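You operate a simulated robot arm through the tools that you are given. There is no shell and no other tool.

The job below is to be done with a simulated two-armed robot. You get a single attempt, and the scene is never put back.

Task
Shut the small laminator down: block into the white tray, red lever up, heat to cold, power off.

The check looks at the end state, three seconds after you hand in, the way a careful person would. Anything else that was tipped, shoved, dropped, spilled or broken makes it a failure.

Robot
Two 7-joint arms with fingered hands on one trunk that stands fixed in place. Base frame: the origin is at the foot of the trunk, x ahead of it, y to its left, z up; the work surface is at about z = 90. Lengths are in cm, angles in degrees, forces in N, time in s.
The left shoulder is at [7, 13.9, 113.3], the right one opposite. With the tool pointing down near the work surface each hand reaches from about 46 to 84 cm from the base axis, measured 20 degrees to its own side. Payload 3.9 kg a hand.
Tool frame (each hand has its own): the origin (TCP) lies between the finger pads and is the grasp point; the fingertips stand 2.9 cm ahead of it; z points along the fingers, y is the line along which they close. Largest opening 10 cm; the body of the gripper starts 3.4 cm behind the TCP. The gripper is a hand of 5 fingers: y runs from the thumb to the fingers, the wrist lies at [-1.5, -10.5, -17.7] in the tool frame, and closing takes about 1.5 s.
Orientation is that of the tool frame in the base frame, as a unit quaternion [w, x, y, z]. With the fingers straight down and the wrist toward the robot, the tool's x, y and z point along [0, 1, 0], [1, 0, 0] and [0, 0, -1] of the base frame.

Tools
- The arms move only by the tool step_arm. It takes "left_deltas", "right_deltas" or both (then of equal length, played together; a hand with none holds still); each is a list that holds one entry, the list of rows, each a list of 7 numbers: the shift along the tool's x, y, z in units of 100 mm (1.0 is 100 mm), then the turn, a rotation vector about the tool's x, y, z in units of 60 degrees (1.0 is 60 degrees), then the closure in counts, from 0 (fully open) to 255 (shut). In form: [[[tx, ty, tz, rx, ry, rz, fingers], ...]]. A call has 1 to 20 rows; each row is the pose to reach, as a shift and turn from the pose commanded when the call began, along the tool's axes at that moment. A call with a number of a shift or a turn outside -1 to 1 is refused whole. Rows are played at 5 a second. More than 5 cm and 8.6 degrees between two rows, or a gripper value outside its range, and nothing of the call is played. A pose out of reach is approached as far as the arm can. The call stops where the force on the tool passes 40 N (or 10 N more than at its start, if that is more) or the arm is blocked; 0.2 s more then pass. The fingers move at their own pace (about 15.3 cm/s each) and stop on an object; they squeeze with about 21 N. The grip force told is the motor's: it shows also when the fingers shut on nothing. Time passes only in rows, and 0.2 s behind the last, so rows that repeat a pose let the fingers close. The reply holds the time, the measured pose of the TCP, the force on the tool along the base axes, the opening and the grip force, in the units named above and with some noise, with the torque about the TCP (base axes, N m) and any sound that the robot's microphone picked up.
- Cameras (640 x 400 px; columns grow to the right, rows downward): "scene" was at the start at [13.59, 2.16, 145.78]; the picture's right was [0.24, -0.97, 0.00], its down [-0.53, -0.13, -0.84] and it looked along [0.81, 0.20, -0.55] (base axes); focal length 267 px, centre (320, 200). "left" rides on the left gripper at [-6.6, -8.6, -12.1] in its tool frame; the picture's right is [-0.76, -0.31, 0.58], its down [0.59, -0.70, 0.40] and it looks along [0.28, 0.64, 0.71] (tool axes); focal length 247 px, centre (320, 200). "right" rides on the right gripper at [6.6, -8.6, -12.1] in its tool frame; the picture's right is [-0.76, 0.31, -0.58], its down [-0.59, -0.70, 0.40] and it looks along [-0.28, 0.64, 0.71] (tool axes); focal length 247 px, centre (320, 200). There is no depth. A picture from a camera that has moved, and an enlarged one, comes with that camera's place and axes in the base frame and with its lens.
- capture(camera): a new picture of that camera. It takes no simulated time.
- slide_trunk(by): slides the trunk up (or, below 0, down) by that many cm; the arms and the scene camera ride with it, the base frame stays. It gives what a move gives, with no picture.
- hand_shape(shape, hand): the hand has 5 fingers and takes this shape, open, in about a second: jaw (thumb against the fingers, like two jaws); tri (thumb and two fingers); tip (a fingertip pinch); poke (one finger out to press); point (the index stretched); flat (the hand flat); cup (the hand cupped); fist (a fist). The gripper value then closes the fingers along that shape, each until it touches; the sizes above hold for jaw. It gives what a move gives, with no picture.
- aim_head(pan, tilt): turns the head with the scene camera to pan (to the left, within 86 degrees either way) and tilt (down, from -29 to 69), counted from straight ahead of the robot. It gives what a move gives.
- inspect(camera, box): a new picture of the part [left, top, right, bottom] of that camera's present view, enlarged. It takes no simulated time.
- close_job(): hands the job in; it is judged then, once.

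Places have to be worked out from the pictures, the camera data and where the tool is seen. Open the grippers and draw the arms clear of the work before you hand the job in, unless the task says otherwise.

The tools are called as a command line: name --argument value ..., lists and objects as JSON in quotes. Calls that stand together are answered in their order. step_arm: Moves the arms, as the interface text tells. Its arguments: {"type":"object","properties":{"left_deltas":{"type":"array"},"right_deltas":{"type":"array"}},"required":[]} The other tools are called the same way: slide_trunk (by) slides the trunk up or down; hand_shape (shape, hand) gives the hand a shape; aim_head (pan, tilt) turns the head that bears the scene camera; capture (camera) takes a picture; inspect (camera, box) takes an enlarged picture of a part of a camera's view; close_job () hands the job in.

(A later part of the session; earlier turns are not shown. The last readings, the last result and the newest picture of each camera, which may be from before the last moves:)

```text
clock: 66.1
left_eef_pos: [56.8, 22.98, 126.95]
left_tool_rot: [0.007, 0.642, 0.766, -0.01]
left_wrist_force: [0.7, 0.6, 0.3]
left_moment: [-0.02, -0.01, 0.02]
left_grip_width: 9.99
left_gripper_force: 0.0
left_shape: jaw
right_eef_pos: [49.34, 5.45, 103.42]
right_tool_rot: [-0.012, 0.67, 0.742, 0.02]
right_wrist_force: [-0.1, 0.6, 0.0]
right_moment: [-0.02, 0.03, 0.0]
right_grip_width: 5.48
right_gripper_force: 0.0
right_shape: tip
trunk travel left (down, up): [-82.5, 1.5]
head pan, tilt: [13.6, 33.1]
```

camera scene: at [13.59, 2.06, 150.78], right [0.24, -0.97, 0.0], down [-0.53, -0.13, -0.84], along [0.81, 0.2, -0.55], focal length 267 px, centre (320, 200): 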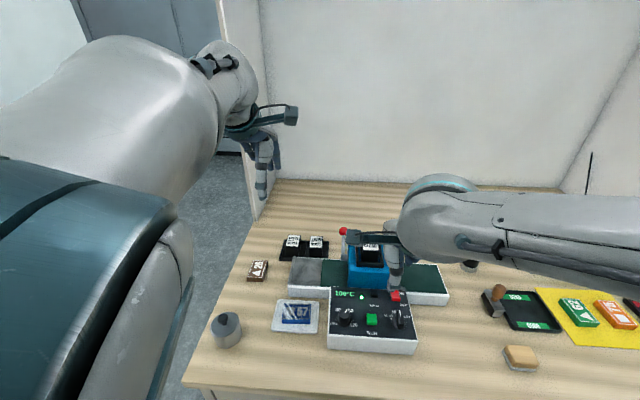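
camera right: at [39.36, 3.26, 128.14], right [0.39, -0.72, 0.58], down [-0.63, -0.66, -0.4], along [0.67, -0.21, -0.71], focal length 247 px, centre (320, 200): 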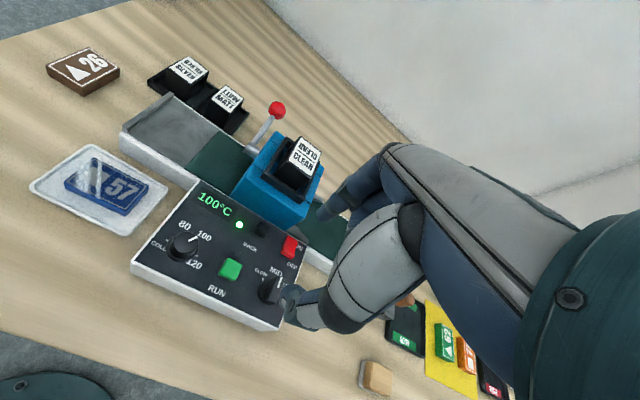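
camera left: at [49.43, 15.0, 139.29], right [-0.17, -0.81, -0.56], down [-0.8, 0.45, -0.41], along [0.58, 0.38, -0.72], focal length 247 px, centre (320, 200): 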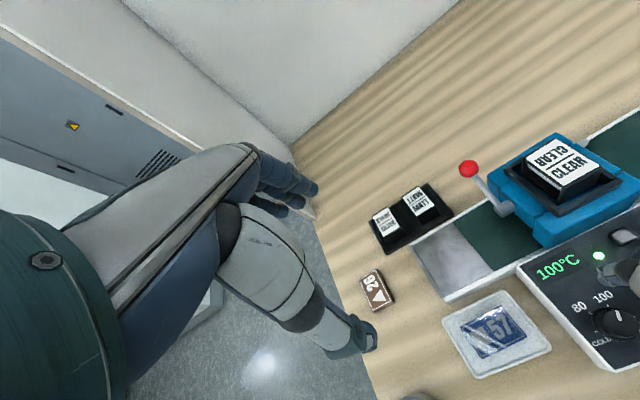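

The right arm is at its limit with the wrist pointing straight back. I raise a little and yaw the hand 38° counter-clockwise, which brings the wrist over to its own side, then descend again.

step_arm --right_deltas '[[[0, 0, -0.3, 0, 0, 0, 115], [0, 0, -0.5, 0, 0, -0.127, 115], [0, 0, -0.5, 0, 0, -0.254, 115], [0, 0, -0.5, 0, 0, -0.381, 115], [0, 0, -0.5, 0, 0, -0.508, 115], [0, 0, -0.5, 0, 0, -0.633, 115], [0, 0, -0.5, 0, 0, -0.633, 115]]]'

step_arm --right_deltas '[[[0, 0, 0.15, 0, 0, 0, 115], [0, 0, 0.3, 0, 0, 0, 115], [0, 0, 0.45, 0, 0, 0, 115], [0, 0, 0.5, 0, 0, 0, 115], [0, 0, 0.5, 0, 0, 0, 115]]]'

inspect --camera "scene" --box '[320, 270, 420, 350]'

capture --camera "right"

inspect --camera "left" --box '[540, 220, 640, 380]'

```text
clock: 67.7
left_eef_pos: [56.75, 22.93, 126.86]
left_tool_rot: [0.008, 0.642, 0.767, -0.009]
left_wrist_force: [-0.9, 0.4, 0.6]
left_moment: [0.0, -0.03, -0.03]
left_grip_width: 9.98
left_gripper_force: 0.0
left_shape: jaw
right_eef_pos: [48.93, 5.21, 106.9]
right_tool_rot: [0.0, 0.387, 0.922, 0.0]
right_wrist_force: [-0.4, 0.4, 0.3]
right_moment: [-0.04, -0.02, -0.01]
right_grip_width: 5.48
right_gripper_force: 0.2
right_shape: tip
trunk travel left (down, up): [-82.5, 1.5]
head pan, tilt: [13.6, 33.1]
```

```text
clock: 68.9
left_eef_pos: [56.87, 22.84, 126.98]
left_tool_rot: [0.007, 0.642, 0.767, -0.009]
left_wrist_force: [0.5, 0.1, 0.0]
left_moment: [0.01, -0.01, 0.03]
left_grip_width: 10.02
left_gripper_force: 0.1
left_shape: jaw
right_eef_pos: [48.96, 5.2, 101.84]
right_tool_rot: [0.0, 0.387, 0.922, 0.0]
right_wrist_force: [0.1, -0.4, -0.1]
right_moment: [0.0, 0.02, 0.0]
right_grip_width: 5.48
right_gripper_force: 0.2
right_shape: tip
trunk travel left (down, up): [-82.5, 1.5]
head pan, tilt: [13.6, 33.1]
```

```text
5.00 times, centred on (370, 310) of scene
camera zoom: at [13.57, 2.16, 150.78], right [0.24, -0.97, 0.0], down [-0.53, -0.13, -0.84], along [0.81, 0.2, -0.55], focal length 1336 px, centre (70, -350)
```

zoom: 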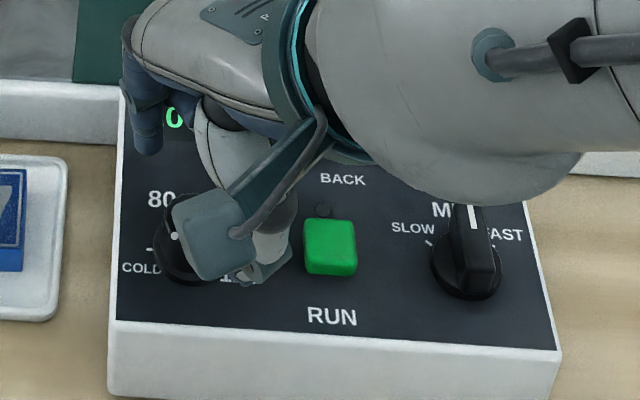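

```text
taken
camera right: at [38.26, 3.87, 113.99], right [0.75, -0.33, 0.58], down [-0.09, -0.91, -0.4], along [0.66, 0.25, -0.71], focal length 247 px, centre (320, 200)
```

right: 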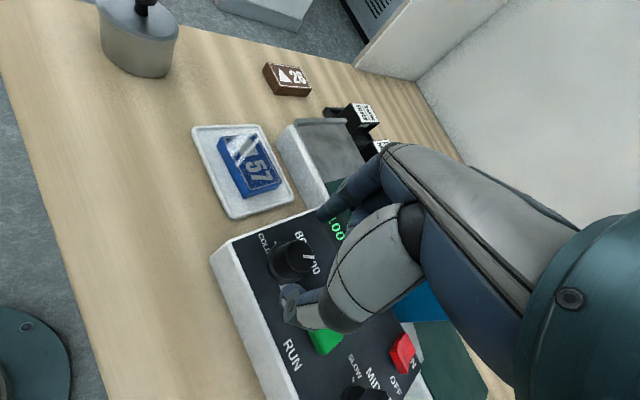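

```text
2.50 times, centred on (590, 300) of left
camera zoom: at [49.43, 15.12, 139.26], right [-0.17, -0.81, -0.56], down [-0.8, 0.45, -0.41], along [0.58, 0.38, -0.72], focal length 617 px, centre (-355, -50)
```

zoom: 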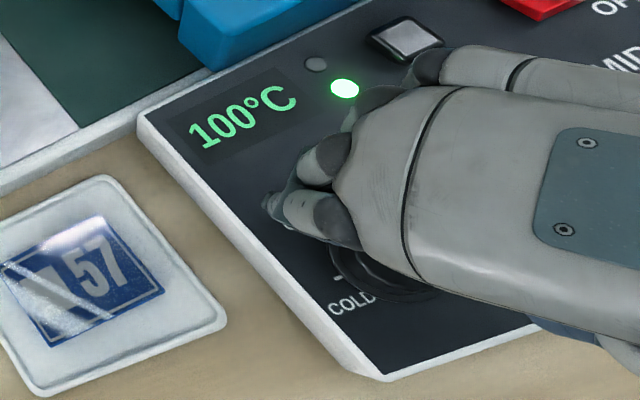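

Now the pose is reached exactly (48.96, 5.2, 101.84, yaw 44.5°). I zoom the right camera in on the pinch around the knob.

inspect --camera "right" --box '[230, 180, 380, 340]'

inspect --camera "scene" --box '[330, 290, 390, 340]'

```text
2.50 times, centred on (305, 260) of right
camera zoom: at [38.26, 3.87, 113.99], right [0.75, -0.33, 0.58], down [-0.09, -0.91, -0.4], along [0.66, 0.25, -0.71], focal length 617 px, centre (358, 50)
```

zoom: 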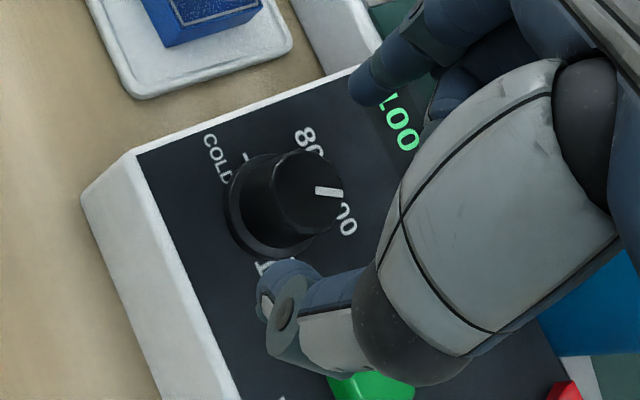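

```text
8.00 times, centred on (360, 315) of scene
camera zoom: at [13.57, 2.16, 150.78], right [0.24, -0.97, 0.0], down [-0.53, -0.13, -0.84], along [0.81, 0.2, -0.55], focal length 2138 px, centre (0, -720)
```

zoom: 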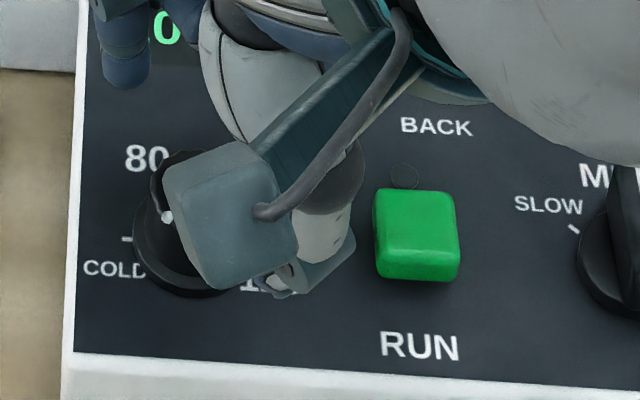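

The pinch axis passes about 0.3 cm to one side of the knob centre, and the thumb is clear of RUN. I correct that and descend 2.3 cm around the knob.

step_arm --right_deltas '[[[0.03, -0.012, 0.06, 0, 0, 0, 115], [0.03, -0.012, 0.12, 0, 0, 0, 115], [0.03, -0.012, 0.17, 0, 0, 0, 115], [0.03, -0.012, 0.21, 0, 0, 0, 115], [0.03, -0.012, 0.21, 0, 0, 0, 115]]]'

inspect --camera "right" --box '[230, 180, 380, 340]'

inspect --camera "scene" --box '[330, 280, 410, 340]'

inspect --camera "left" --box '[560, 240, 640, 360]'

```text
clock: 70.1
left_eef_pos: [56.81, 22.95, 126.85]
left_tool_rot: [0.007, 0.642, 0.767, -0.008]
left_wrist_force: [-1.0, -0.9, -1.0]
left_moment: [0.0, 0.02, 0.05]
left_grip_width: 9.97
left_gripper_force: 0.1
left_shape: jaw
right_eef_pos: [48.79, 5.45, 99.83]
right_tool_rot: [0.001, 0.387, 0.922, 0.0]
right_wrist_force: [0.0, 0.7, 0.2]
right_moment: [-0.01, 0.0, 0.04]
right_grip_width: 5.48
right_gripper_force: 0.0
right_shape: tip
trunk travel left (down, up): [-82.5, 1.5]
head pan, tilt: [13.6, 33.1]
```

```text
2.50 times, centred on (305, 260) of right
camera zoom: at [37.98, 4.02, 111.9], right [0.75, -0.33, 0.58], down [-0.09, -0.91, -0.4], along [0.66, 0.25, -0.71], focal length 617 px, centre (358, 50)
```

zoom: 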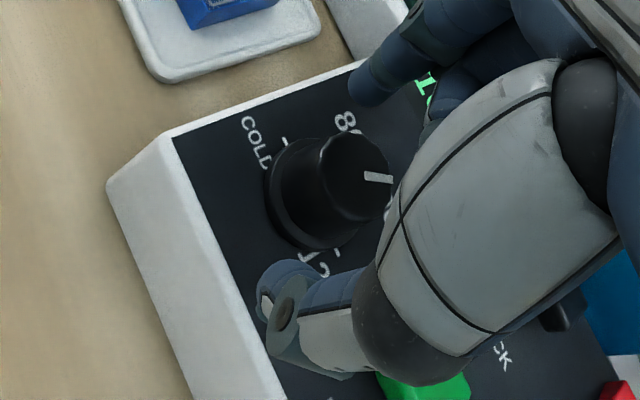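

```text
6.67 times, centred on (370, 310) of scene
camera zoom: at [13.59, 2.15, 150.78], right [0.24, -0.97, 0.0], down [-0.53, -0.13, -0.84], along [0.81, 0.2, -0.55], focal length 1781 px, centre (-13, -533)
```

zoom: 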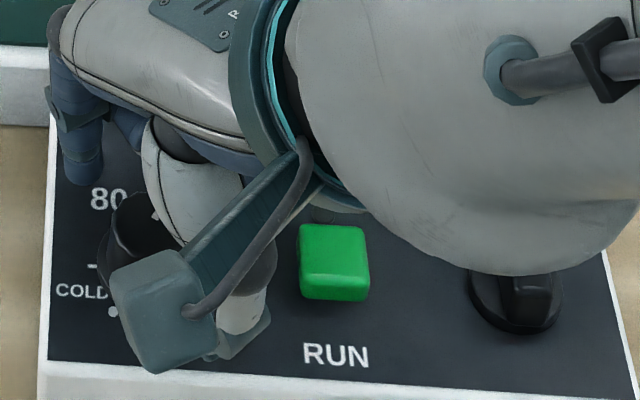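

```text
3.33 times, centred on (600, 300) of left
camera zoom: at [49.45, 15.11, 139.25], right [-0.17, -0.81, -0.56], down [-0.8, 0.45, -0.41], along [0.58, 0.38, -0.72], focal length 823 px, centre (-613, -133)
```

zoom: 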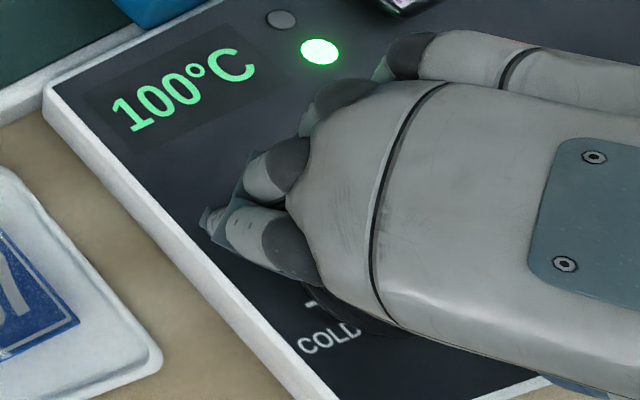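

The knob sits between thumb and index at tip level. I close the pinch gradually.

step_arm --right_deltas '[[[0, 0, 0, 0, 0, 0, 135], [0, 0, 0, 0, 0, 0, 155], [0, 0, 0, 0, 0, 0, 175], [0, 0, 0, 0, 0, 0, 200], [0, 0, 0, 0, 0, 0, 200], [0, 0, 0, 0, 0, 0, 200]]]'

inspect --camera "right" --box '[230, 180, 380, 340]'

```text
clock: 71.5
left_eef_pos: [56.91, 22.86, 126.9]
left_tool_rot: [0.008, 0.643, 0.766, -0.009]
left_wrist_force: [0.5, 0.2, -0.1]
left_moment: [0.02, 0.01, -0.03]
left_grip_width: 10.0
left_gripper_force: 0.1
left_shape: jaw
right_eef_pos: [48.63, 5.38, 99.79]
right_tool_rot: [0.0, 0.387, 0.922, 0.0]
right_wrist_force: [0.4, -0.7, -0.3]
right_moment: [0.02, -0.01, 0.02]
right_grip_width: 2.24
right_gripper_force: 0.0
right_shape: tip
trunk travel left (down, up): [-82.5, 1.5]
head pan, tilt: [13.6, 33.1]
```

```text
2.50 times, centred on (305, 260) of right
camera zoom: at [37.98, 4.03, 111.91], right [0.75, -0.33, 0.58], down [-0.09, -0.91, -0.4], along [0.66, 0.25, -0.71], focal length 617 px, centre (358, 50)
```

zoom: 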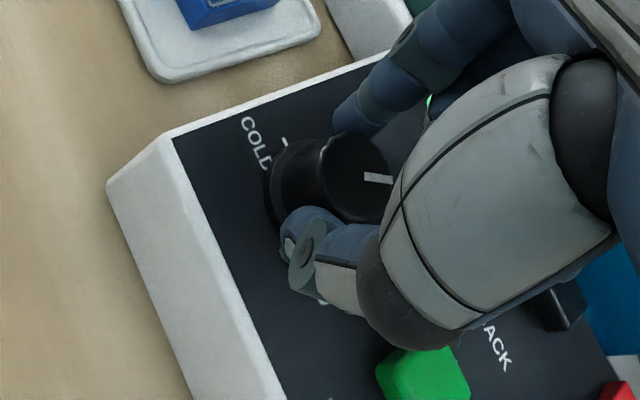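

No grip force yet at 2.2 cm. I close further.

step_arm --right_deltas '[[[0, 0, 0, 0, 0, 0, 215], [0, 0, 0, 0, 0, 0, 230], [0, 0, 0, 0, 0, 0, 245], [0, 0, 0, 0, 0, 0, 255], [0, 0, 0, 0, 0, 0, 255]]]'

inspect --camera "right" --box '[230, 180, 380, 340]'

inspect --camera "left" --box '[560, 240, 640, 360]'

```text
clock: 72.7
left_eef_pos: [56.9, 22.8, 126.81]
left_tool_rot: [0.008, 0.642, 0.766, -0.009]
left_wrist_force: [0.5, -0.6, -0.4]
left_moment: [-0.02, 0.01, 0.0]
left_grip_width: 10.0
left_gripper_force: 0.0
left_shape: jaw
right_eef_pos: [48.71, 5.51, 99.7]
right_tool_rot: [0.0, 0.387, 0.922, 0.0]
right_wrist_force: [-2.2, 1.0, -1.7]
right_moment: [0.04, 0.0, 0.0]
right_grip_width: 1.93
right_gripper_force: 20.3
right_shape: tip
trunk travel left (down, up): [-82.5, 1.5]
head pan, tilt: [13.6, 33.1]
```

```text
2.50 times, centred on (305, 260) of right
camera zoom: at [37.96, 4.06, 111.91], right [0.75, -0.33, 0.58], down [-0.09, -0.91, -0.4], along [0.66, 0.25, -0.71], focal length 617 px, centre (358, 50)
```

zoom: 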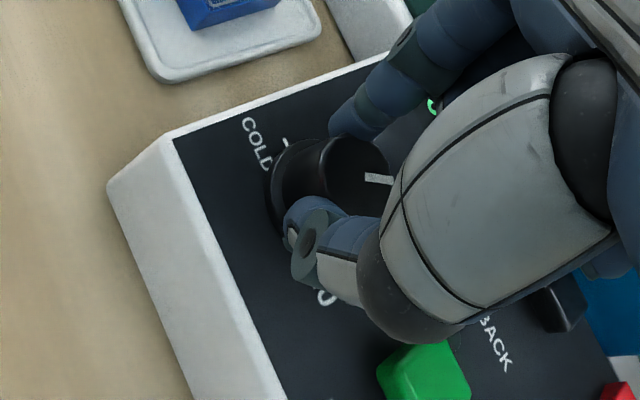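

```text
3.33 times, centred on (600, 300) of left
camera zoom: at [49.43, 15.15, 139.25], right [-0.17, -0.81, -0.56], down [-0.8, 0.45, -0.41], along [0.58, 0.37, -0.72], focal length 823 px, centre (-613, -133)
```

zoom: 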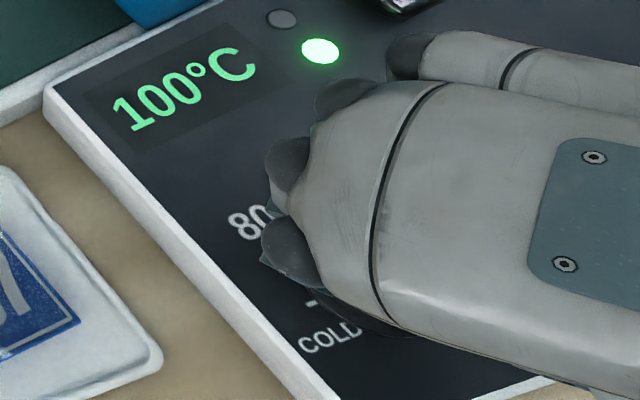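

The pinch holds the knob with 20 N at 1.93 cm. I turn the hand 28° counter-clockwise about its axis and check the pointer.

step_arm --right_deltas '[[[0, 0, 0, 0, 0, -0.08, 255], [0, 0, 0, 0, 0, -0.16, 255], [0, 0, 0, 0, 0, -0.24, 255], [0, 0, 0, 0, 0, -0.32, 255], [0, 0, 0, 0, 0, -0.4, 255], [0, 0, 0, 0, 0, -0.467, 255]]]'

inspect --camera "right" --box '[230, 180, 380, 340]'

inspect --camera "left" --box '[540, 220, 640, 380]'

inspect --camera "scene" --box '[320, 260, 420, 340]'

```text
clock: 74.1
left_eef_pos: [56.77, 22.8, 126.78]
left_tool_rot: [0.007, 0.642, 0.767, -0.008]
left_wrist_force: [-0.1, -0.2, 0.5]
left_moment: [0.01, 0.0, 0.01]
left_grip_width: 10.01
left_gripper_force: 0.1
left_shape: jaw
right_eef_pos: [48.76, 5.28, 99.77]
right_tool_rot: [0.0, 0.151, 0.988, 0.0]
right_wrist_force: [-2.6, -1.4, 1.1]
right_moment: [-0.05, 0.04, -0.01]
right_grip_width: 1.89
right_gripper_force: 21.3
right_shape: tip
trunk travel left (down, up): [-82.5, 1.5]
head pan, tilt: [13.6, 33.1]
```

```text
2.50 times, centred on (305, 260) of right
camera zoom: at [39.76, -0.96, 111.89], right [0.81, 0.07, 0.58], down [0.35, -0.85, -0.4], along [0.46, 0.53, -0.71], focal length 617 px, centre (358, 50)
```

zoom: 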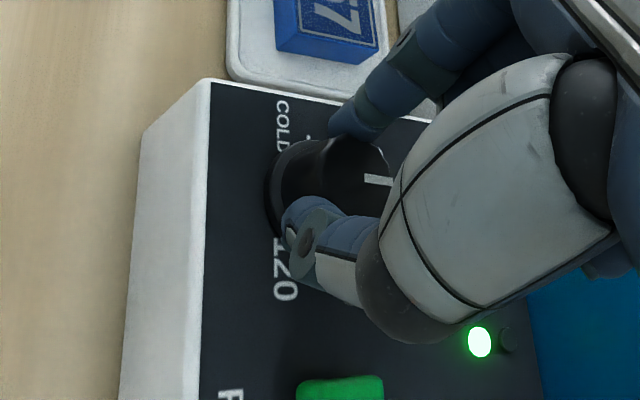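

```text
2.50 times, centred on (590, 300) of left
camera zoom: at [49.38, 15.08, 139.29], right [-0.17, -0.81, -0.56], down [-0.8, 0.45, -0.41], along [0.58, 0.38, -0.72], focal length 617 px, centre (-355, -50)
```

zoom: 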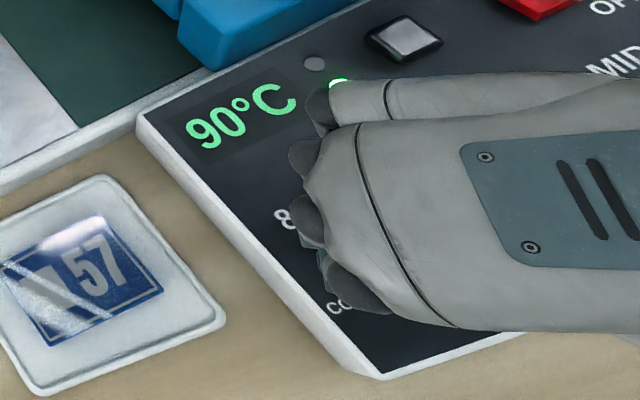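

```text
5.00 times, centred on (370, 300) of scene
camera zoom: at [13.52, 2.11, 150.79], right [0.24, -0.97, 0.0], down [-0.53, -0.13, -0.84], along [0.81, 0.2, -0.55], focal length 1336 px, centre (70, -300)
```

zoom: 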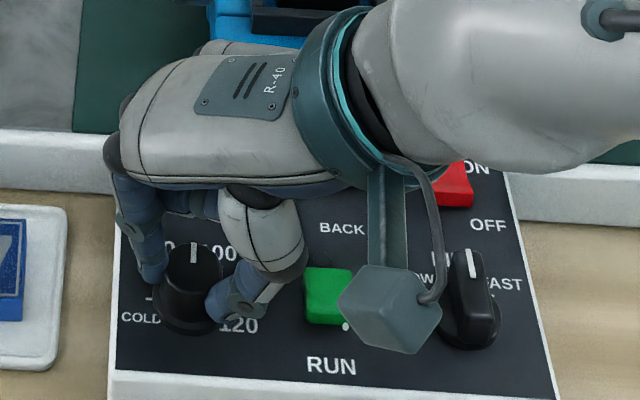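

The display dropped to 90°C and the pointer follows. I continue turning 37° more.

step_arm --right_deltas '[[[0, 0, 0, 0, 0, -0.08, 255], [0, 0, 0, 0, 0, -0.16, 255], [0, 0, 0, 0, 0, -0.24, 255], [0, 0, 0, 0, 0, -0.32, 255], [0, 0, 0, 0, 0, -0.4, 255], [0, 0, 0, 0, 0, -0.48, 255], [0, 0, 0, 0, 0, -0.56, 255], [0, 0, 0, 0, 0, -0.62, 255]]]'

inspect --camera "right" --box '[230, 180, 380, 340]'

inspect --camera "left" --box '[540, 220, 640, 380]'

inspect --camera "scene" --box '[310, 230, 430, 340]'

```text
clock: 75.9
left_eef_pos: [56.79, 22.82, 126.83]
left_tool_rot: [0.007, 0.642, 0.767, -0.008]
left_wrist_force: [-0.4, 0.7, -0.1]
left_moment: [-0.02, 0.0, 0.02]
left_grip_width: 9.99
left_gripper_force: 0.1
left_shape: jaw
right_eef_pos: [48.77, 5.24, 99.98]
right_tool_rot: [0.0, -0.171, 0.985, 0.001]
right_wrist_force: [-2.8, -7.4, 0.4]
right_moment: [-0.16, 0.02, 0.0]
right_grip_width: 1.82
right_gripper_force: 21.0
right_shape: tip
trunk travel left (down, up): [-82.5, 1.5]
head pan, tilt: [13.6, 33.1]
```

```text
2.50 times, centred on (305, 260) of right
camera zoom: at [45.34, -5.12, 111.9], right [0.61, 0.54, 0.58], down [0.79, -0.46, -0.4], along [0.05, 0.7, -0.71], focal length 617 px, centre (358, 50)
```

zoom: 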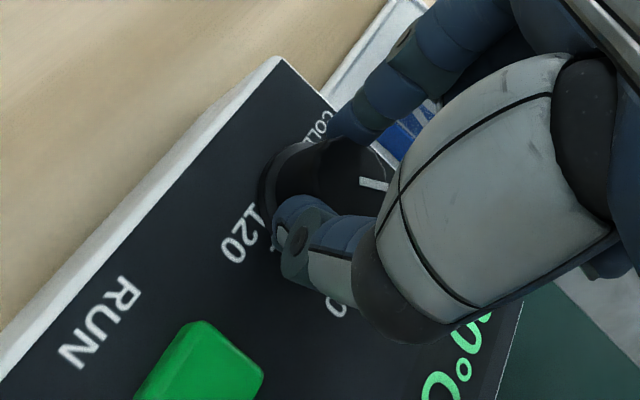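

```text
2.50 times, centred on (590, 300) of left
camera zoom: at [49.4, 14.98, 139.28], right [-0.17, -0.81, -0.56], down [-0.8, 0.45, -0.41], along [0.58, 0.38, -0.72], focal length 617 px, centre (-355, -50)
```

zoom: 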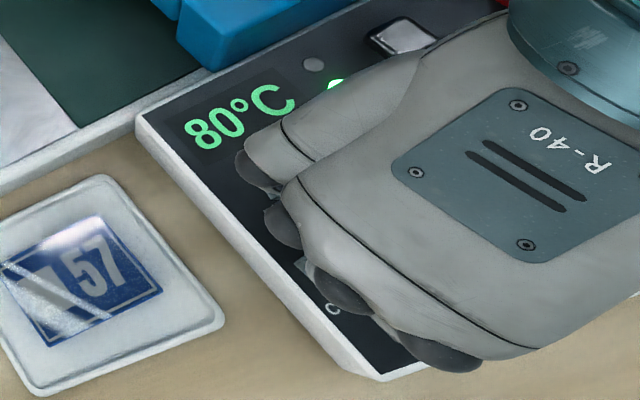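

```text
3.64 times, centred on (370, 285) of scene
camera zoom: at [13.54, 2.01, 150.78], right [0.24, -0.97, 0.0], down [-0.53, -0.13, -0.84], along [0.81, 0.2, -0.55], focal length 972 px, centre (138, -109)
```

zoom: 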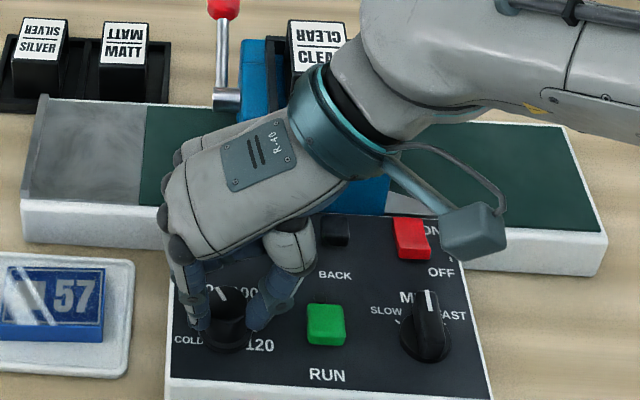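

The display reads 80°C. To stay in a comfortable range I regrasp: open slightly (RUN is near the thumb), lift 3 cm, and turn the hand back 60°.

step_arm --right_deltas '[[[0, 0, 0, 0, 0, 0, 200], [0, 0, 0, 0, 0, 0, 172], [0, 0, 0, 0, 0, 0, 172], [0, 0, -0.1, 0, 0, 0, 172], [0, 0, -0.2, 0, 0, 0, 172], [0, 0, -0.3, 0, 0, 0, 172], [0, 0, -0.3, 0, 0, 0.125, 172], [0, 0, -0.3, 0, 0, 0.25, 172], [0, 0, -0.3, 0, 0, 0.375, 172], [0, 0, -0.3, 0, 0, 0.5, 172], [0, 0, -0.3, 0, 0, 0.625, 150], [0, 0, -0.3, 0, 0, 0.75, 130], [0, 0, -0.3, 0, 0, 0.875, 125], [0, 0, -0.3, 0, 0, 1.0, 125], [0, 0, -0.3, 0, 0, 1.0, 125]]]'

inspect --camera "right" --box '[230, 180, 380, 340]'

inspect --camera "left" --box '[540, 220, 640, 380]'

inspect --camera "scene" --box '[310, 230, 430, 340]'

```text
clock: 79.1
left_eef_pos: [56.97, 22.85, 126.9]
left_tool_rot: [0.007, 0.642, 0.767, -0.009]
left_wrist_force: [-0.4, 0.2, -0.2]
left_moment: [0.01, -0.02, 0.02]
left_grip_width: 9.99
left_gripper_force: 0.0
left_shape: jaw
right_eef_pos: [48.88, 5.28, 102.72]
right_tool_rot: [-0.001, 0.345, 0.938, 0.001]
right_wrist_force: [0.0, 0.8, -0.4]
right_moment: [-0.04, 0.04, 0.01]
right_grip_width: 5.07
right_gripper_force: 0.0
right_shape: tip
trunk travel left (down, up): [-82.5, 1.5]
head pan, tilt: [13.6, 33.1]
```

```text
2.50 times, centred on (305, 260) of right
camera zoom: at [38.13, 2.98, 114.87], right [0.78, -0.26, 0.58], down [-0.01, -0.92, -0.4], along [0.63, 0.3, -0.71], focal length 617 px, centre (358, 50)
```

zoom: 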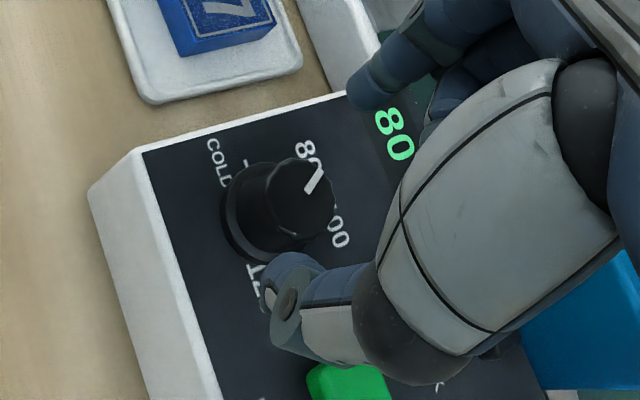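

```text
2.50 times, centred on (590, 300) of left
camera zoom: at [49.49, 15.05, 139.24], right [-0.17, -0.81, -0.56], down [-0.8, 0.45, -0.41], along [0.58, 0.38, -0.72], focal length 617 px, centre (-355, -50)
```

zoom: 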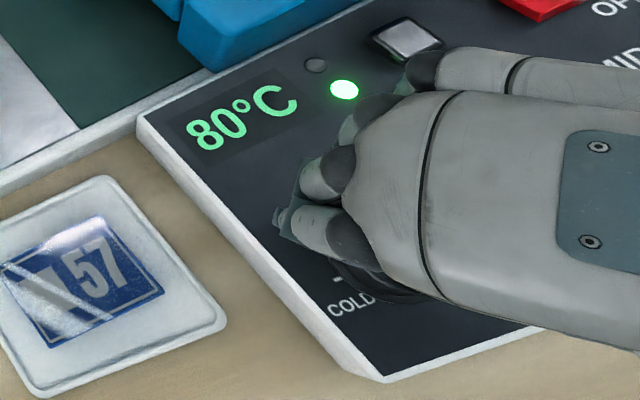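

```text
3.64 times, centred on (370, 285) of scene
camera zoom: at [13.64, 2.09, 150.77], right [0.24, -0.97, 0.0], down [-0.53, -0.13, -0.84], along [0.81, 0.2, -0.55], focal length 972 px, centre (138, -109)
```

zoom: 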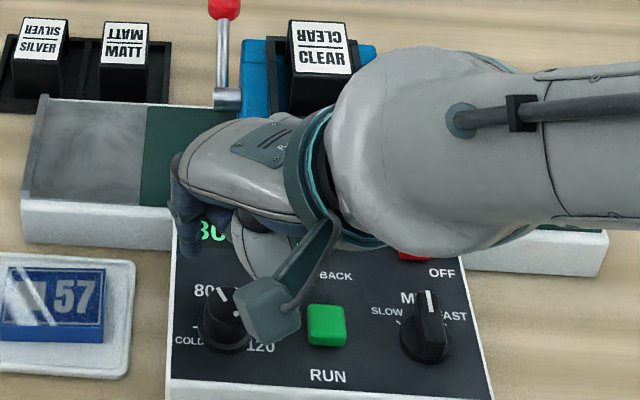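

The pointer and display stay at 80. I descend again and regrasp.

step_arm --right_deltas '[[[0, 0, 0.1, 0, 0, 0, 115], [0, 0, 0.2, 0, 0, 0, 115], [0, 0, 0.3, 0, 0, 0, 115], [0, 0, 0.3, 0, 0, 0, 140], [0, 0, 0.3, 0, 0, 0, 170], [0, 0, 0.3, 0, 0, 0, 200], [0, 0, 0.3, 0, 0, 0, 225], [0, 0, 0.3, 0, 0, 0, 255], [0, 0, 0.3, 0, 0, 0, 255], [0, 0, 0.3, 0, 0, 0, 255]]]'

inspect --camera "right" --box '[230, 180, 380, 340]'

```text
clock: 81.3
left_eef_pos: [56.83, 22.96, 126.85]
left_tool_rot: [0.007, 0.642, 0.767, -0.009]
left_wrist_force: [-0.2, 0.0, 1.1]
left_moment: [0.02, 0.02, -0.03]
left_grip_width: 10.03
left_gripper_force: 0.1
left_shape: jaw
right_eef_pos: [48.6, 5.39, 99.9]
right_tool_rot: [0.0, 0.345, 0.939, 0.0]
right_wrist_force: [-1.6, 2.3, -1.8]
right_moment: [0.07, 0.0, -0.01]
right_grip_width: 1.98
right_gripper_force: 21.3
right_shape: tip
trunk travel left (down, up): [-82.5, 1.5]
head pan, tilt: [13.6, 33.1]
```

```text
2.50 times, centred on (305, 260) of right
camera zoom: at [38.04, 3.01, 111.96], right [0.78, -0.26, 0.58], down [-0.01, -0.92, -0.4], along [0.63, 0.31, -0.71], focal length 617 px, centre (358, 50)
```

zoom: 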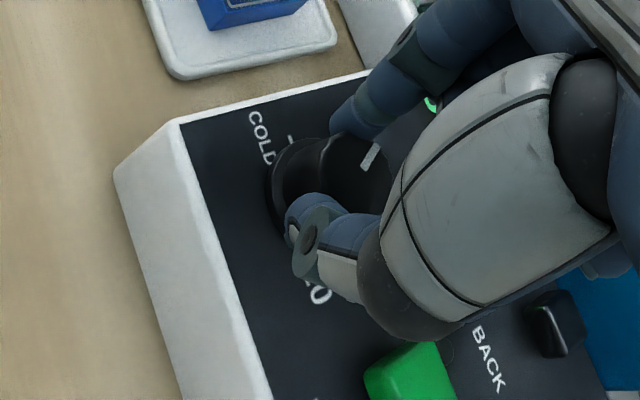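

The grip is the same as before (1.98 cm, 21 N). I turn 60° counter-clockwise toward COLD.

step_arm --right_deltas '[[[0, 0, 0, 0, 0, -0.08, 255], [0, 0, 0, 0, 0, -0.16, 255], [0, 0, 0, 0, 0, -0.24, 255], [0, 0, 0, 0, 0, -0.32, 255], [0, 0, 0, 0, 0, -0.4, 255], [0, 0, 0, 0, 0, -0.48, 255], [0, 0, 0, 0, 0, -0.56, 255], [0, 0, 0, 0, 0, -0.64, 255], [0, 0, 0, 0, 0, -0.72, 255], [0, 0, 0, 0, 0, -0.8, 255], [0, 0, 0, 0, 0, -0.88, 255], [0, 0, 0, 0, 0, -0.96, 255], [0, 0, 0, 0, 0, -1.0, 255]]]'

inspect --camera "right" --box '[230, 180, 380, 340]'

inspect --camera "left" --box '[540, 220, 640, 380]'

inspect --camera "scene" --box '[330, 270, 410, 340]'

```text
clock: 84.1
left_eef_pos: [56.72, 22.7, 126.93]
left_tool_rot: [0.007, 0.642, 0.767, -0.009]
left_wrist_force: [-0.3, -0.2, 0.1]
left_moment: [-0.01, 0.04, 0.0]
left_grip_width: 10.0
left_gripper_force: 0.0
left_shape: jaw
right_eef_pos: [48.56, 5.23, 99.85]
right_tool_rot: [0.0, -0.171, 0.985, 0.001]
right_wrist_force: [-0.8, -8.7, 5.0]
right_moment: [-0.27, -0.02, 0.01]
right_grip_width: 1.82
right_gripper_force: 21.1
right_shape: tip
trunk travel left (down, up): [-82.5, 1.5]
head pan, tilt: [13.6, 33.1]
```

```text
2.50 times, centred on (305, 260) of right
camera zoom: at [45.31, -5.13, 111.91], right [0.61, 0.54, 0.58], down [0.79, -0.46, -0.4], along [0.05, 0.7, -0.71], focal length 617 px, centre (358, 50)
```

zoom: 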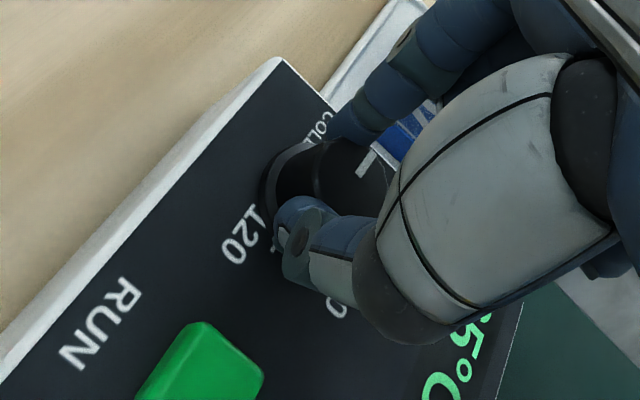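

```text
2.50 times, centred on (590, 300) of left
camera zoom: at [49.37, 14.91, 139.31], right [-0.17, -0.81, -0.56], down [-0.8, 0.45, -0.41], along [0.58, 0.38, -0.72], focal length 617 px, centre (-355, -50)
```

zoom: 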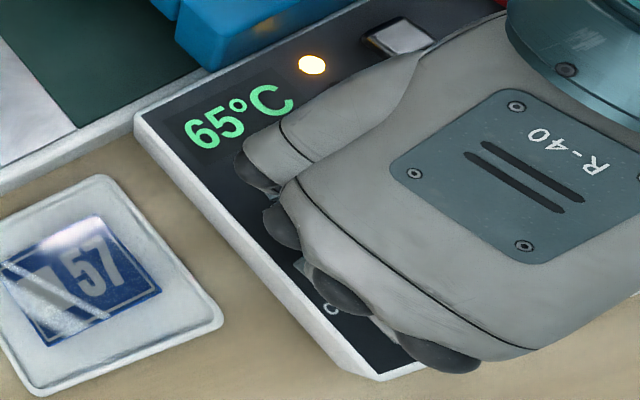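

```text
5.71 times, centred on (370, 305) of scene
camera zoom: at [13.51, 1.94, 150.79], right [0.24, -0.97, 0.0], down [-0.53, -0.13, -0.84], along [0.81, 0.2, -0.55], focal length 1527 px, centre (34, -400)
```

zoom: 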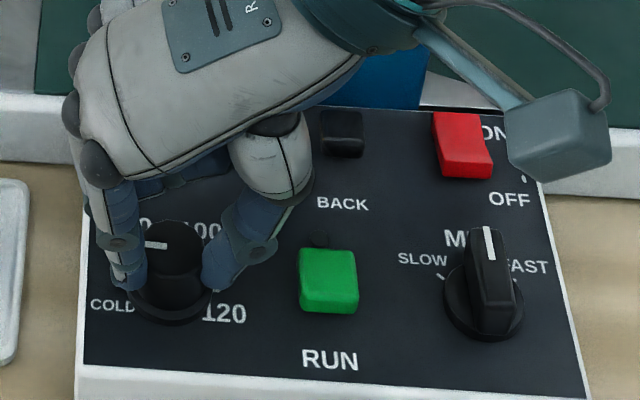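

The lamp turned amber, the display is falling (65°C), and the pointer is nearly at COLD. I turn up to 10° more toward the end mark.

step_arm --right_deltas '[[[0, 0, 0, 0, 0, -0.06, 255], [0, 0, 0, 0, 0, -0.11, 255], [0, 0, 0, 0, 0, -0.16, 255], [0, 0, 0, 0, 0, -0.16, 255]]]'

inspect --camera "scene" --box '[330, 270, 410, 340]'

inspect --camera "left" --box '[540, 220, 640, 380]'

inspect --camera "right" --box '[230, 180, 380, 340]'

```text
clock: 85.1
left_eef_pos: [56.85, 22.77, 126.79]
left_tool_rot: [0.007, 0.642, 0.767, -0.009]
left_wrist_force: [0.5, -0.3, 0.4]
left_moment: [-0.04, -0.02, 0.0]
left_grip_width: 10.0
left_gripper_force: 0.1
left_shape: jaw
right_eef_pos: [48.7, 5.29, 99.85]
right_tool_rot: [-0.001, -0.253, 0.967, 0.001]
right_wrist_force: [0.8, -6.8, 2.0]
right_moment: [-0.21, -0.08, -0.03]
right_grip_width: 1.82
right_gripper_force: 21.0
right_shape: tip
trunk travel left (down, up): [-82.5, 1.5]
head pan, tilt: [13.6, 33.1]
```

```text
5.71 times, centred on (370, 305) of scene
camera zoom: at [13.57, 1.99, 150.78], right [0.24, -0.97, 0.0], down [-0.53, -0.13, -0.84], along [0.81, 0.2, -0.55], focal length 1527 px, centre (34, -400)
```

zoom: 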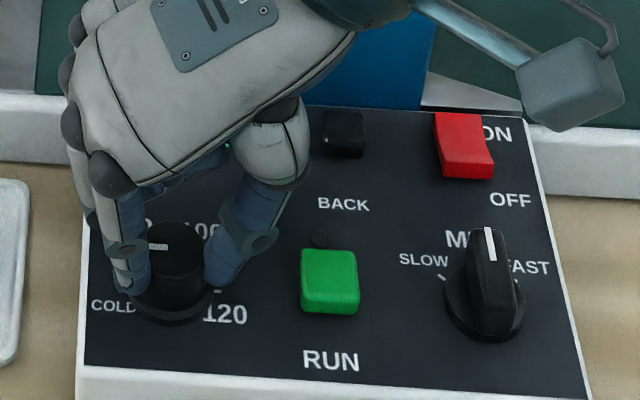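

```text
2.50 times, centred on (590, 300) of left
camera zoom: at [49.43, 14.96, 139.28], right [-0.17, -0.81, -0.56], down [-0.8, 0.45, -0.41], along [0.58, 0.38, -0.72], focal length 617 px, centre (-355, -50)
```

zoom: 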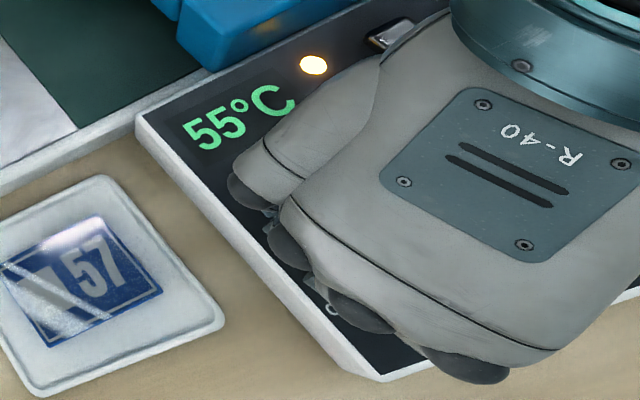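

```text
2.50 times, centred on (305, 260) of right
camera zoom: at [47.12, -5.51, 111.93], right [0.51, 0.64, 0.58], down [0.86, -0.32, -0.4], along [-0.07, 0.7, -0.71], focal length 617 px, centre (358, 50)
```

zoom: 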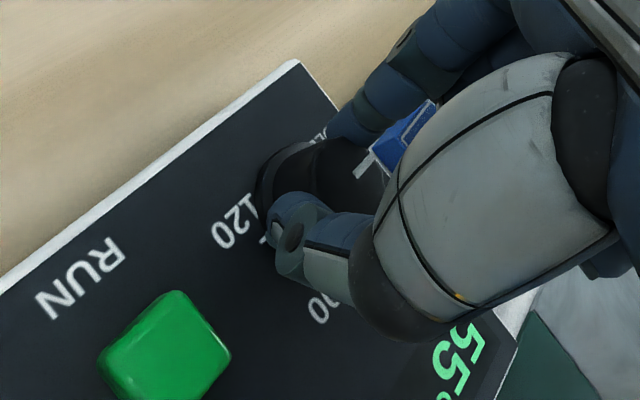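

The pointer looks to be at COLD and the display keeps dropping (55°C). I release, lift and turn the hand back to view the dial.

step_arm --right_deltas '[[[0, 0, 0, 0, 0, 0, 200], [0, 0, 0, 0, 0, 0, 172], [0, 0, 0, 0, 0, 0, 172], [0, 0, -0.1, 0, 0, 0, 172], [0, 0, -0.25, 0, 0, 0, 172], [0, 0, -0.4, 0, 0, 0, 172], [0, 0, -0.5, 0, 0, 0.125, 172], [0, 0, -0.6, 0, 0, 0.25, 172], [0, 0, -0.7, 0, 0, 0.375, 172], [0, 0, -0.8, 0, 0, 0.5, 172], [0, 0, -0.8, 0, 0, 0.625, 172], [0, 0, -0.8, 0, 0, 0.75, 172], [0, 0, -0.8, 0, 0, 0.875, 172], [0, 0, -0.8, 0, 0, 1.0, 172], [0, 0, -0.8, 0, 0, 1.0, 172]]]'

inspect --camera "scene" --box '[320, 250, 420, 340]'

capture --camera "right"

inspect --camera "left" --box '[540, 220, 640, 380]'

```text
clock: 88.3
left_eef_pos: [56.96, 22.96, 126.79]
left_tool_rot: [0.006, 0.643, 0.766, -0.009]
left_wrist_force: [-0.6, 0.4, -0.6]
left_moment: [0.03, 0.0, -0.02]
left_grip_width: 9.99
left_gripper_force: 0.0
left_shape: jaw
right_eef_pos: [48.79, 5.33, 107.69]
right_tool_rot: [0.0, 0.266, 0.964, -0.001]
right_wrist_force: [0.6, -0.4, 0.2]
right_moment: [0.04, -0.01, 0.0]
right_grip_width: 3.24
right_gripper_force: 0.1
right_shape: tip
trunk travel left (down, up): [-82.5, 1.5]
head pan, tilt: [13.6, 33.1]
```

```text
4.44 times, centred on (370, 295) of scene
camera zoom: at [13.64, 2.11, 150.77], right [0.24, -0.97, 0.0], down [-0.53, -0.13, -0.84], along [0.81, 0.2, -0.55], focal length 1188 px, centre (98, -222)
```

zoom: 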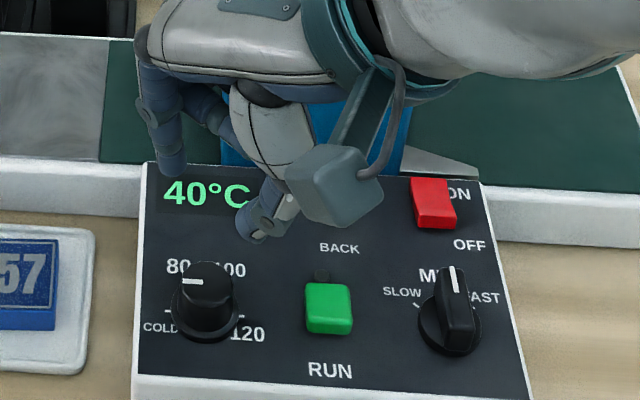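

```text
taken
camera right: at [38.64, 1.25, 119.89], right [0.81, -0.13, 0.58], down [0.14, -0.91, -0.4], along [0.57, 0.41, -0.71], focal length 247 px, centre (320, 200)
```

right: 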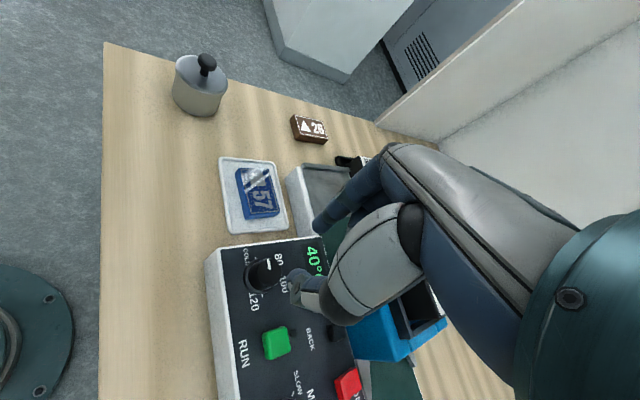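

```text
2.50 times, centred on (590, 300) of left
camera zoom: at [49.49, 15.07, 139.24], right [-0.17, -0.81, -0.56], down [-0.8, 0.45, -0.41], along [0.58, 0.38, -0.72], focal length 617 px, centre (-355, -50)
```

zoom: 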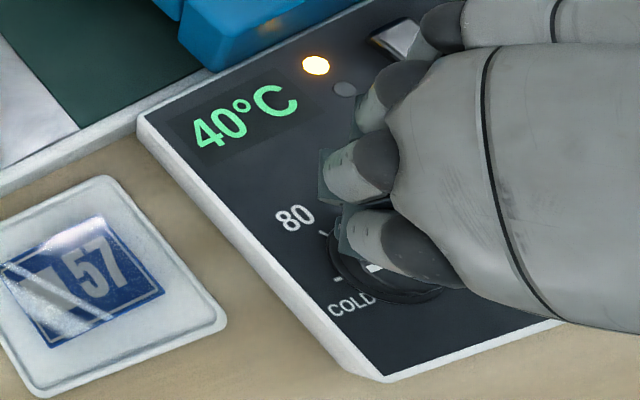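

I zoom in on the dial to compare pointer and COLD tick.

inspect --camera "scene" --box '[328, 295, 384, 335]'

inspect --camera "right" --box '[220, 230, 310, 320]'

```text
10.00 times, centred on (356, 315) of scene
camera zoom: at [13.64, 2.11, 150.77], right [0.24, -0.97, 0.0], down [-0.53, -0.13, -0.84], along [0.81, 0.2, -0.55], focal length 2672 px, centre (-40, -950)
```

zoom: 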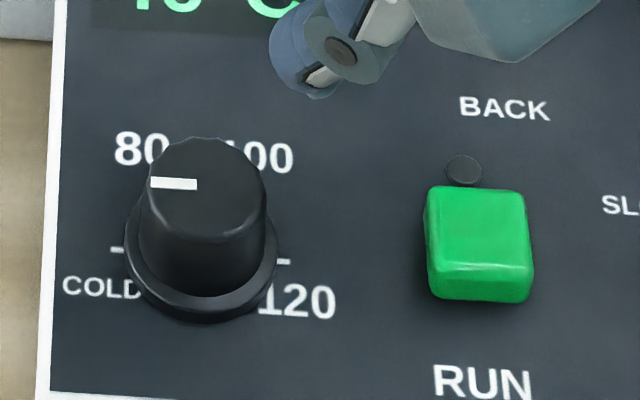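

```text
4.44 times, centred on (265, 275) of right
camera zoom: at [38.64, 1.25, 119.89], right [0.81, -0.13, 0.58], down [0.14, -0.91, -0.4], along [0.57, 0.41, -0.71], focal length 1098 px, centre (564, -133)
```

zoom: 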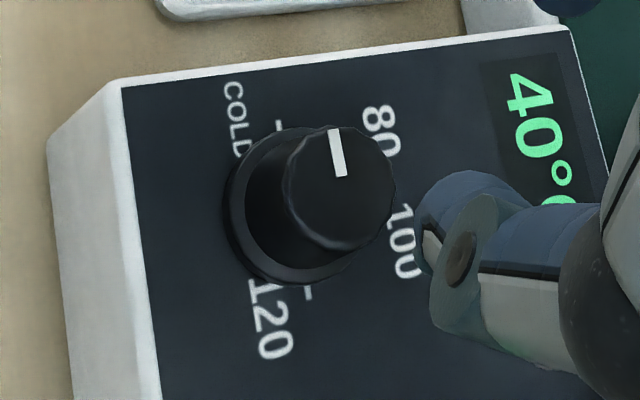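

The pointer is collinear with the COLD tick (both at 90°), so heat is at cold. Now the red rocker: I look at it closely to see which end is raised.

inspect --camera "scene" --box '[375, 270, 431, 310]'

inspect --camera "right" --box '[290, 310, 390, 400]'

inspect --camera "left" --box '[580, 140, 640, 240]'

```text
10.00 times, centred on (403, 290) of scene
camera zoom: at [13.64, 2.11, 150.77], right [0.24, -0.97, 0.0], down [-0.53, -0.13, -0.84], along [0.81, 0.2, -0.55], focal length 2672 px, centre (-510, -700)
```

zoom: 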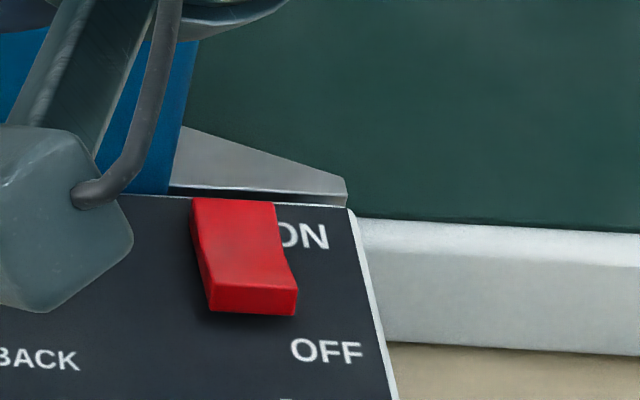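

```text
4.44 times, centred on (340, 355) of right
camera zoom: at [38.64, 1.25, 119.89], right [0.81, -0.13, 0.58], down [0.14, -0.91, -0.4], along [0.57, 0.41, -0.71], focal length 1098 px, centre (231, -489)
```

zoom: 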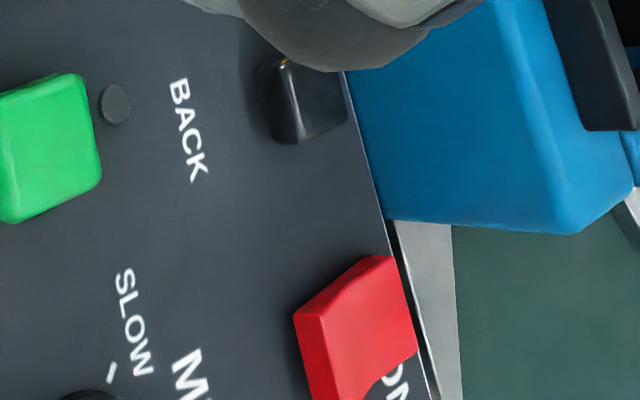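

```text
4.00 times, centred on (610, 190) of left
camera zoom: at [49.49, 15.07, 139.24], right [-0.17, -0.81, -0.56], down [-0.8, 0.45, -0.41], along [0.58, 0.38, -0.72], focal length 988 px, centre (-840, 240)
```

zoom: 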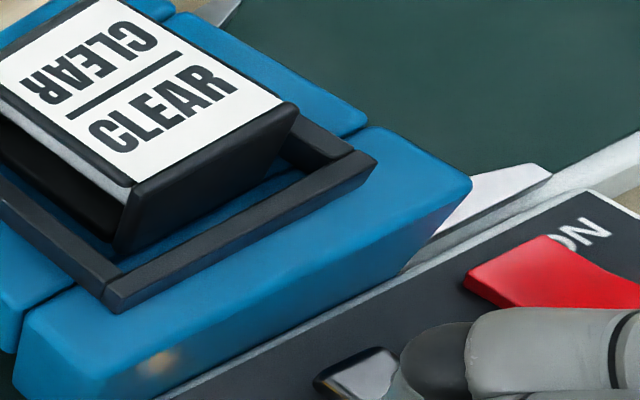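

The rocker's front (OFF) end stands up and its back (ON) end is down, with the front top edge from about (56.3, -4.9) to (56.6, -6.9) at z 97.3. I set the right hand to poke and move toward it while yawing back.

hand_shape --hand "right" --shape "poke"

step_arm --right_deltas '[[[0, 0, -0.3, 0, 0, 0, 0], [-0.14, -0.056, -0.3, 0, 0, 0.13, 0], [-0.28, -0.112, -0.3, 0, 0, 0.26, 0], [-0.42, -0.168, -0.3, 0, 0, 0.39, 0], [-0.56, -0.224, -0.3, 0, 0, 0.52, 0], [-0.71, -0.281, -0.3, 0, 0, 0.65, 0], [-0.71, -0.281, -0.3, 0, 0, 0.65, 0]]]'

capture --camera "right"

inspect --camera "scene" --box '[310, 210, 450, 340]'

```text
clock: 89.2
left_eef_pos: [56.87, 22.85, 126.9]
left_tool_rot: [0.007, 0.643, 0.766, -0.009]
left_wrist_force: [1.2, 0.5, 0.6]
left_moment: [0.0, 0.0, 0.01]
left_grip_width: 9.98
left_gripper_force: 0.0
left_shape: jaw
right_eef_pos: [48.78, 5.38, 107.82]
right_tool_rot: [0.0, 0.264, 0.964, 0.0]
right_wrist_force: [-0.2, -0.2, -0.4]
right_moment: [-0.02, 0.01, 0.0]
right_grip_width: 0.0
right_gripper_force: 0.0
right_shape: poke
trunk travel left (down, up): [-82.5, 1.5]
head pan, tilt: [13.6, 33.1]
```

```text
clock: 90.8
left_eef_pos: [56.76, 22.86, 126.88]
left_tool_rot: [0.007, 0.643, 0.766, -0.009]
left_wrist_force: [-0.9, -0.1, 0.7]
left_moment: [-0.03, 0.0, 0.01]
left_grip_width: 9.99
left_gripper_force: 0.1
left_shape: jaw
right_eef_pos: [53.36, -0.88, 110.77]
right_tool_rot: [0.0, 0.573, 0.819, 0.0]
right_wrist_force: [-0.6, -0.1, 0.1]
right_moment: [-0.01, -0.01, -0.03]
right_grip_width: 0.0
right_gripper_force: 0.0
right_shape: poke
trunk travel left (down, up): [-82.5, 1.5]
head pan, tilt: [13.6, 33.1]
```

```text
taken
camera right: at [43.02, 2.37, 122.91], right [0.55, -0.61, 0.58], down [-0.46, -0.79, -0.4], along [0.7, -0.04, -0.71], focal length 247 px, centre (320, 200)
```

right: 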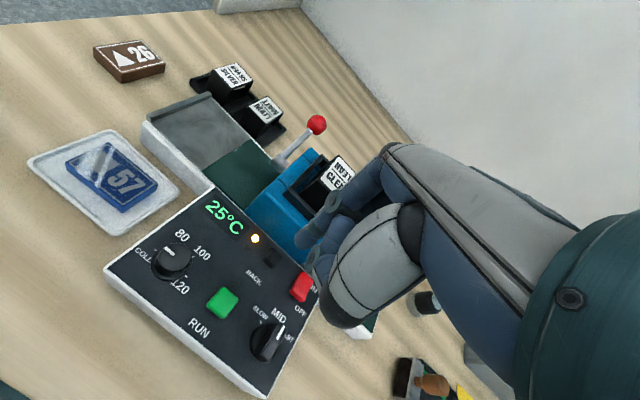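

```text
3.08 times, centred on (380, 275) of scene
camera zoom: at [13.58, 2.11, 150.78], right [0.24, -0.97, 0.0], down [-0.53, -0.13, -0.84], along [0.81, 0.2, -0.55], focal length 822 px, centre (135, -31)
```

zoom: 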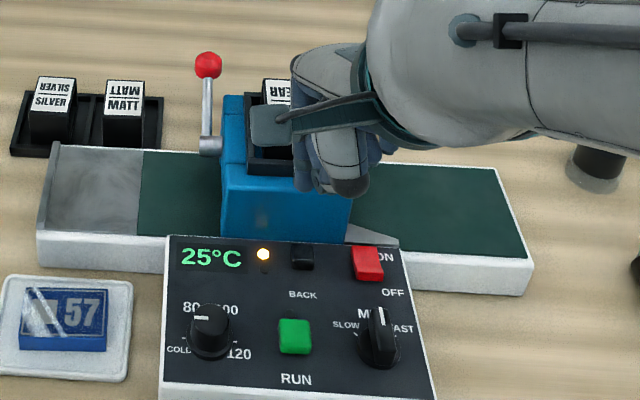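

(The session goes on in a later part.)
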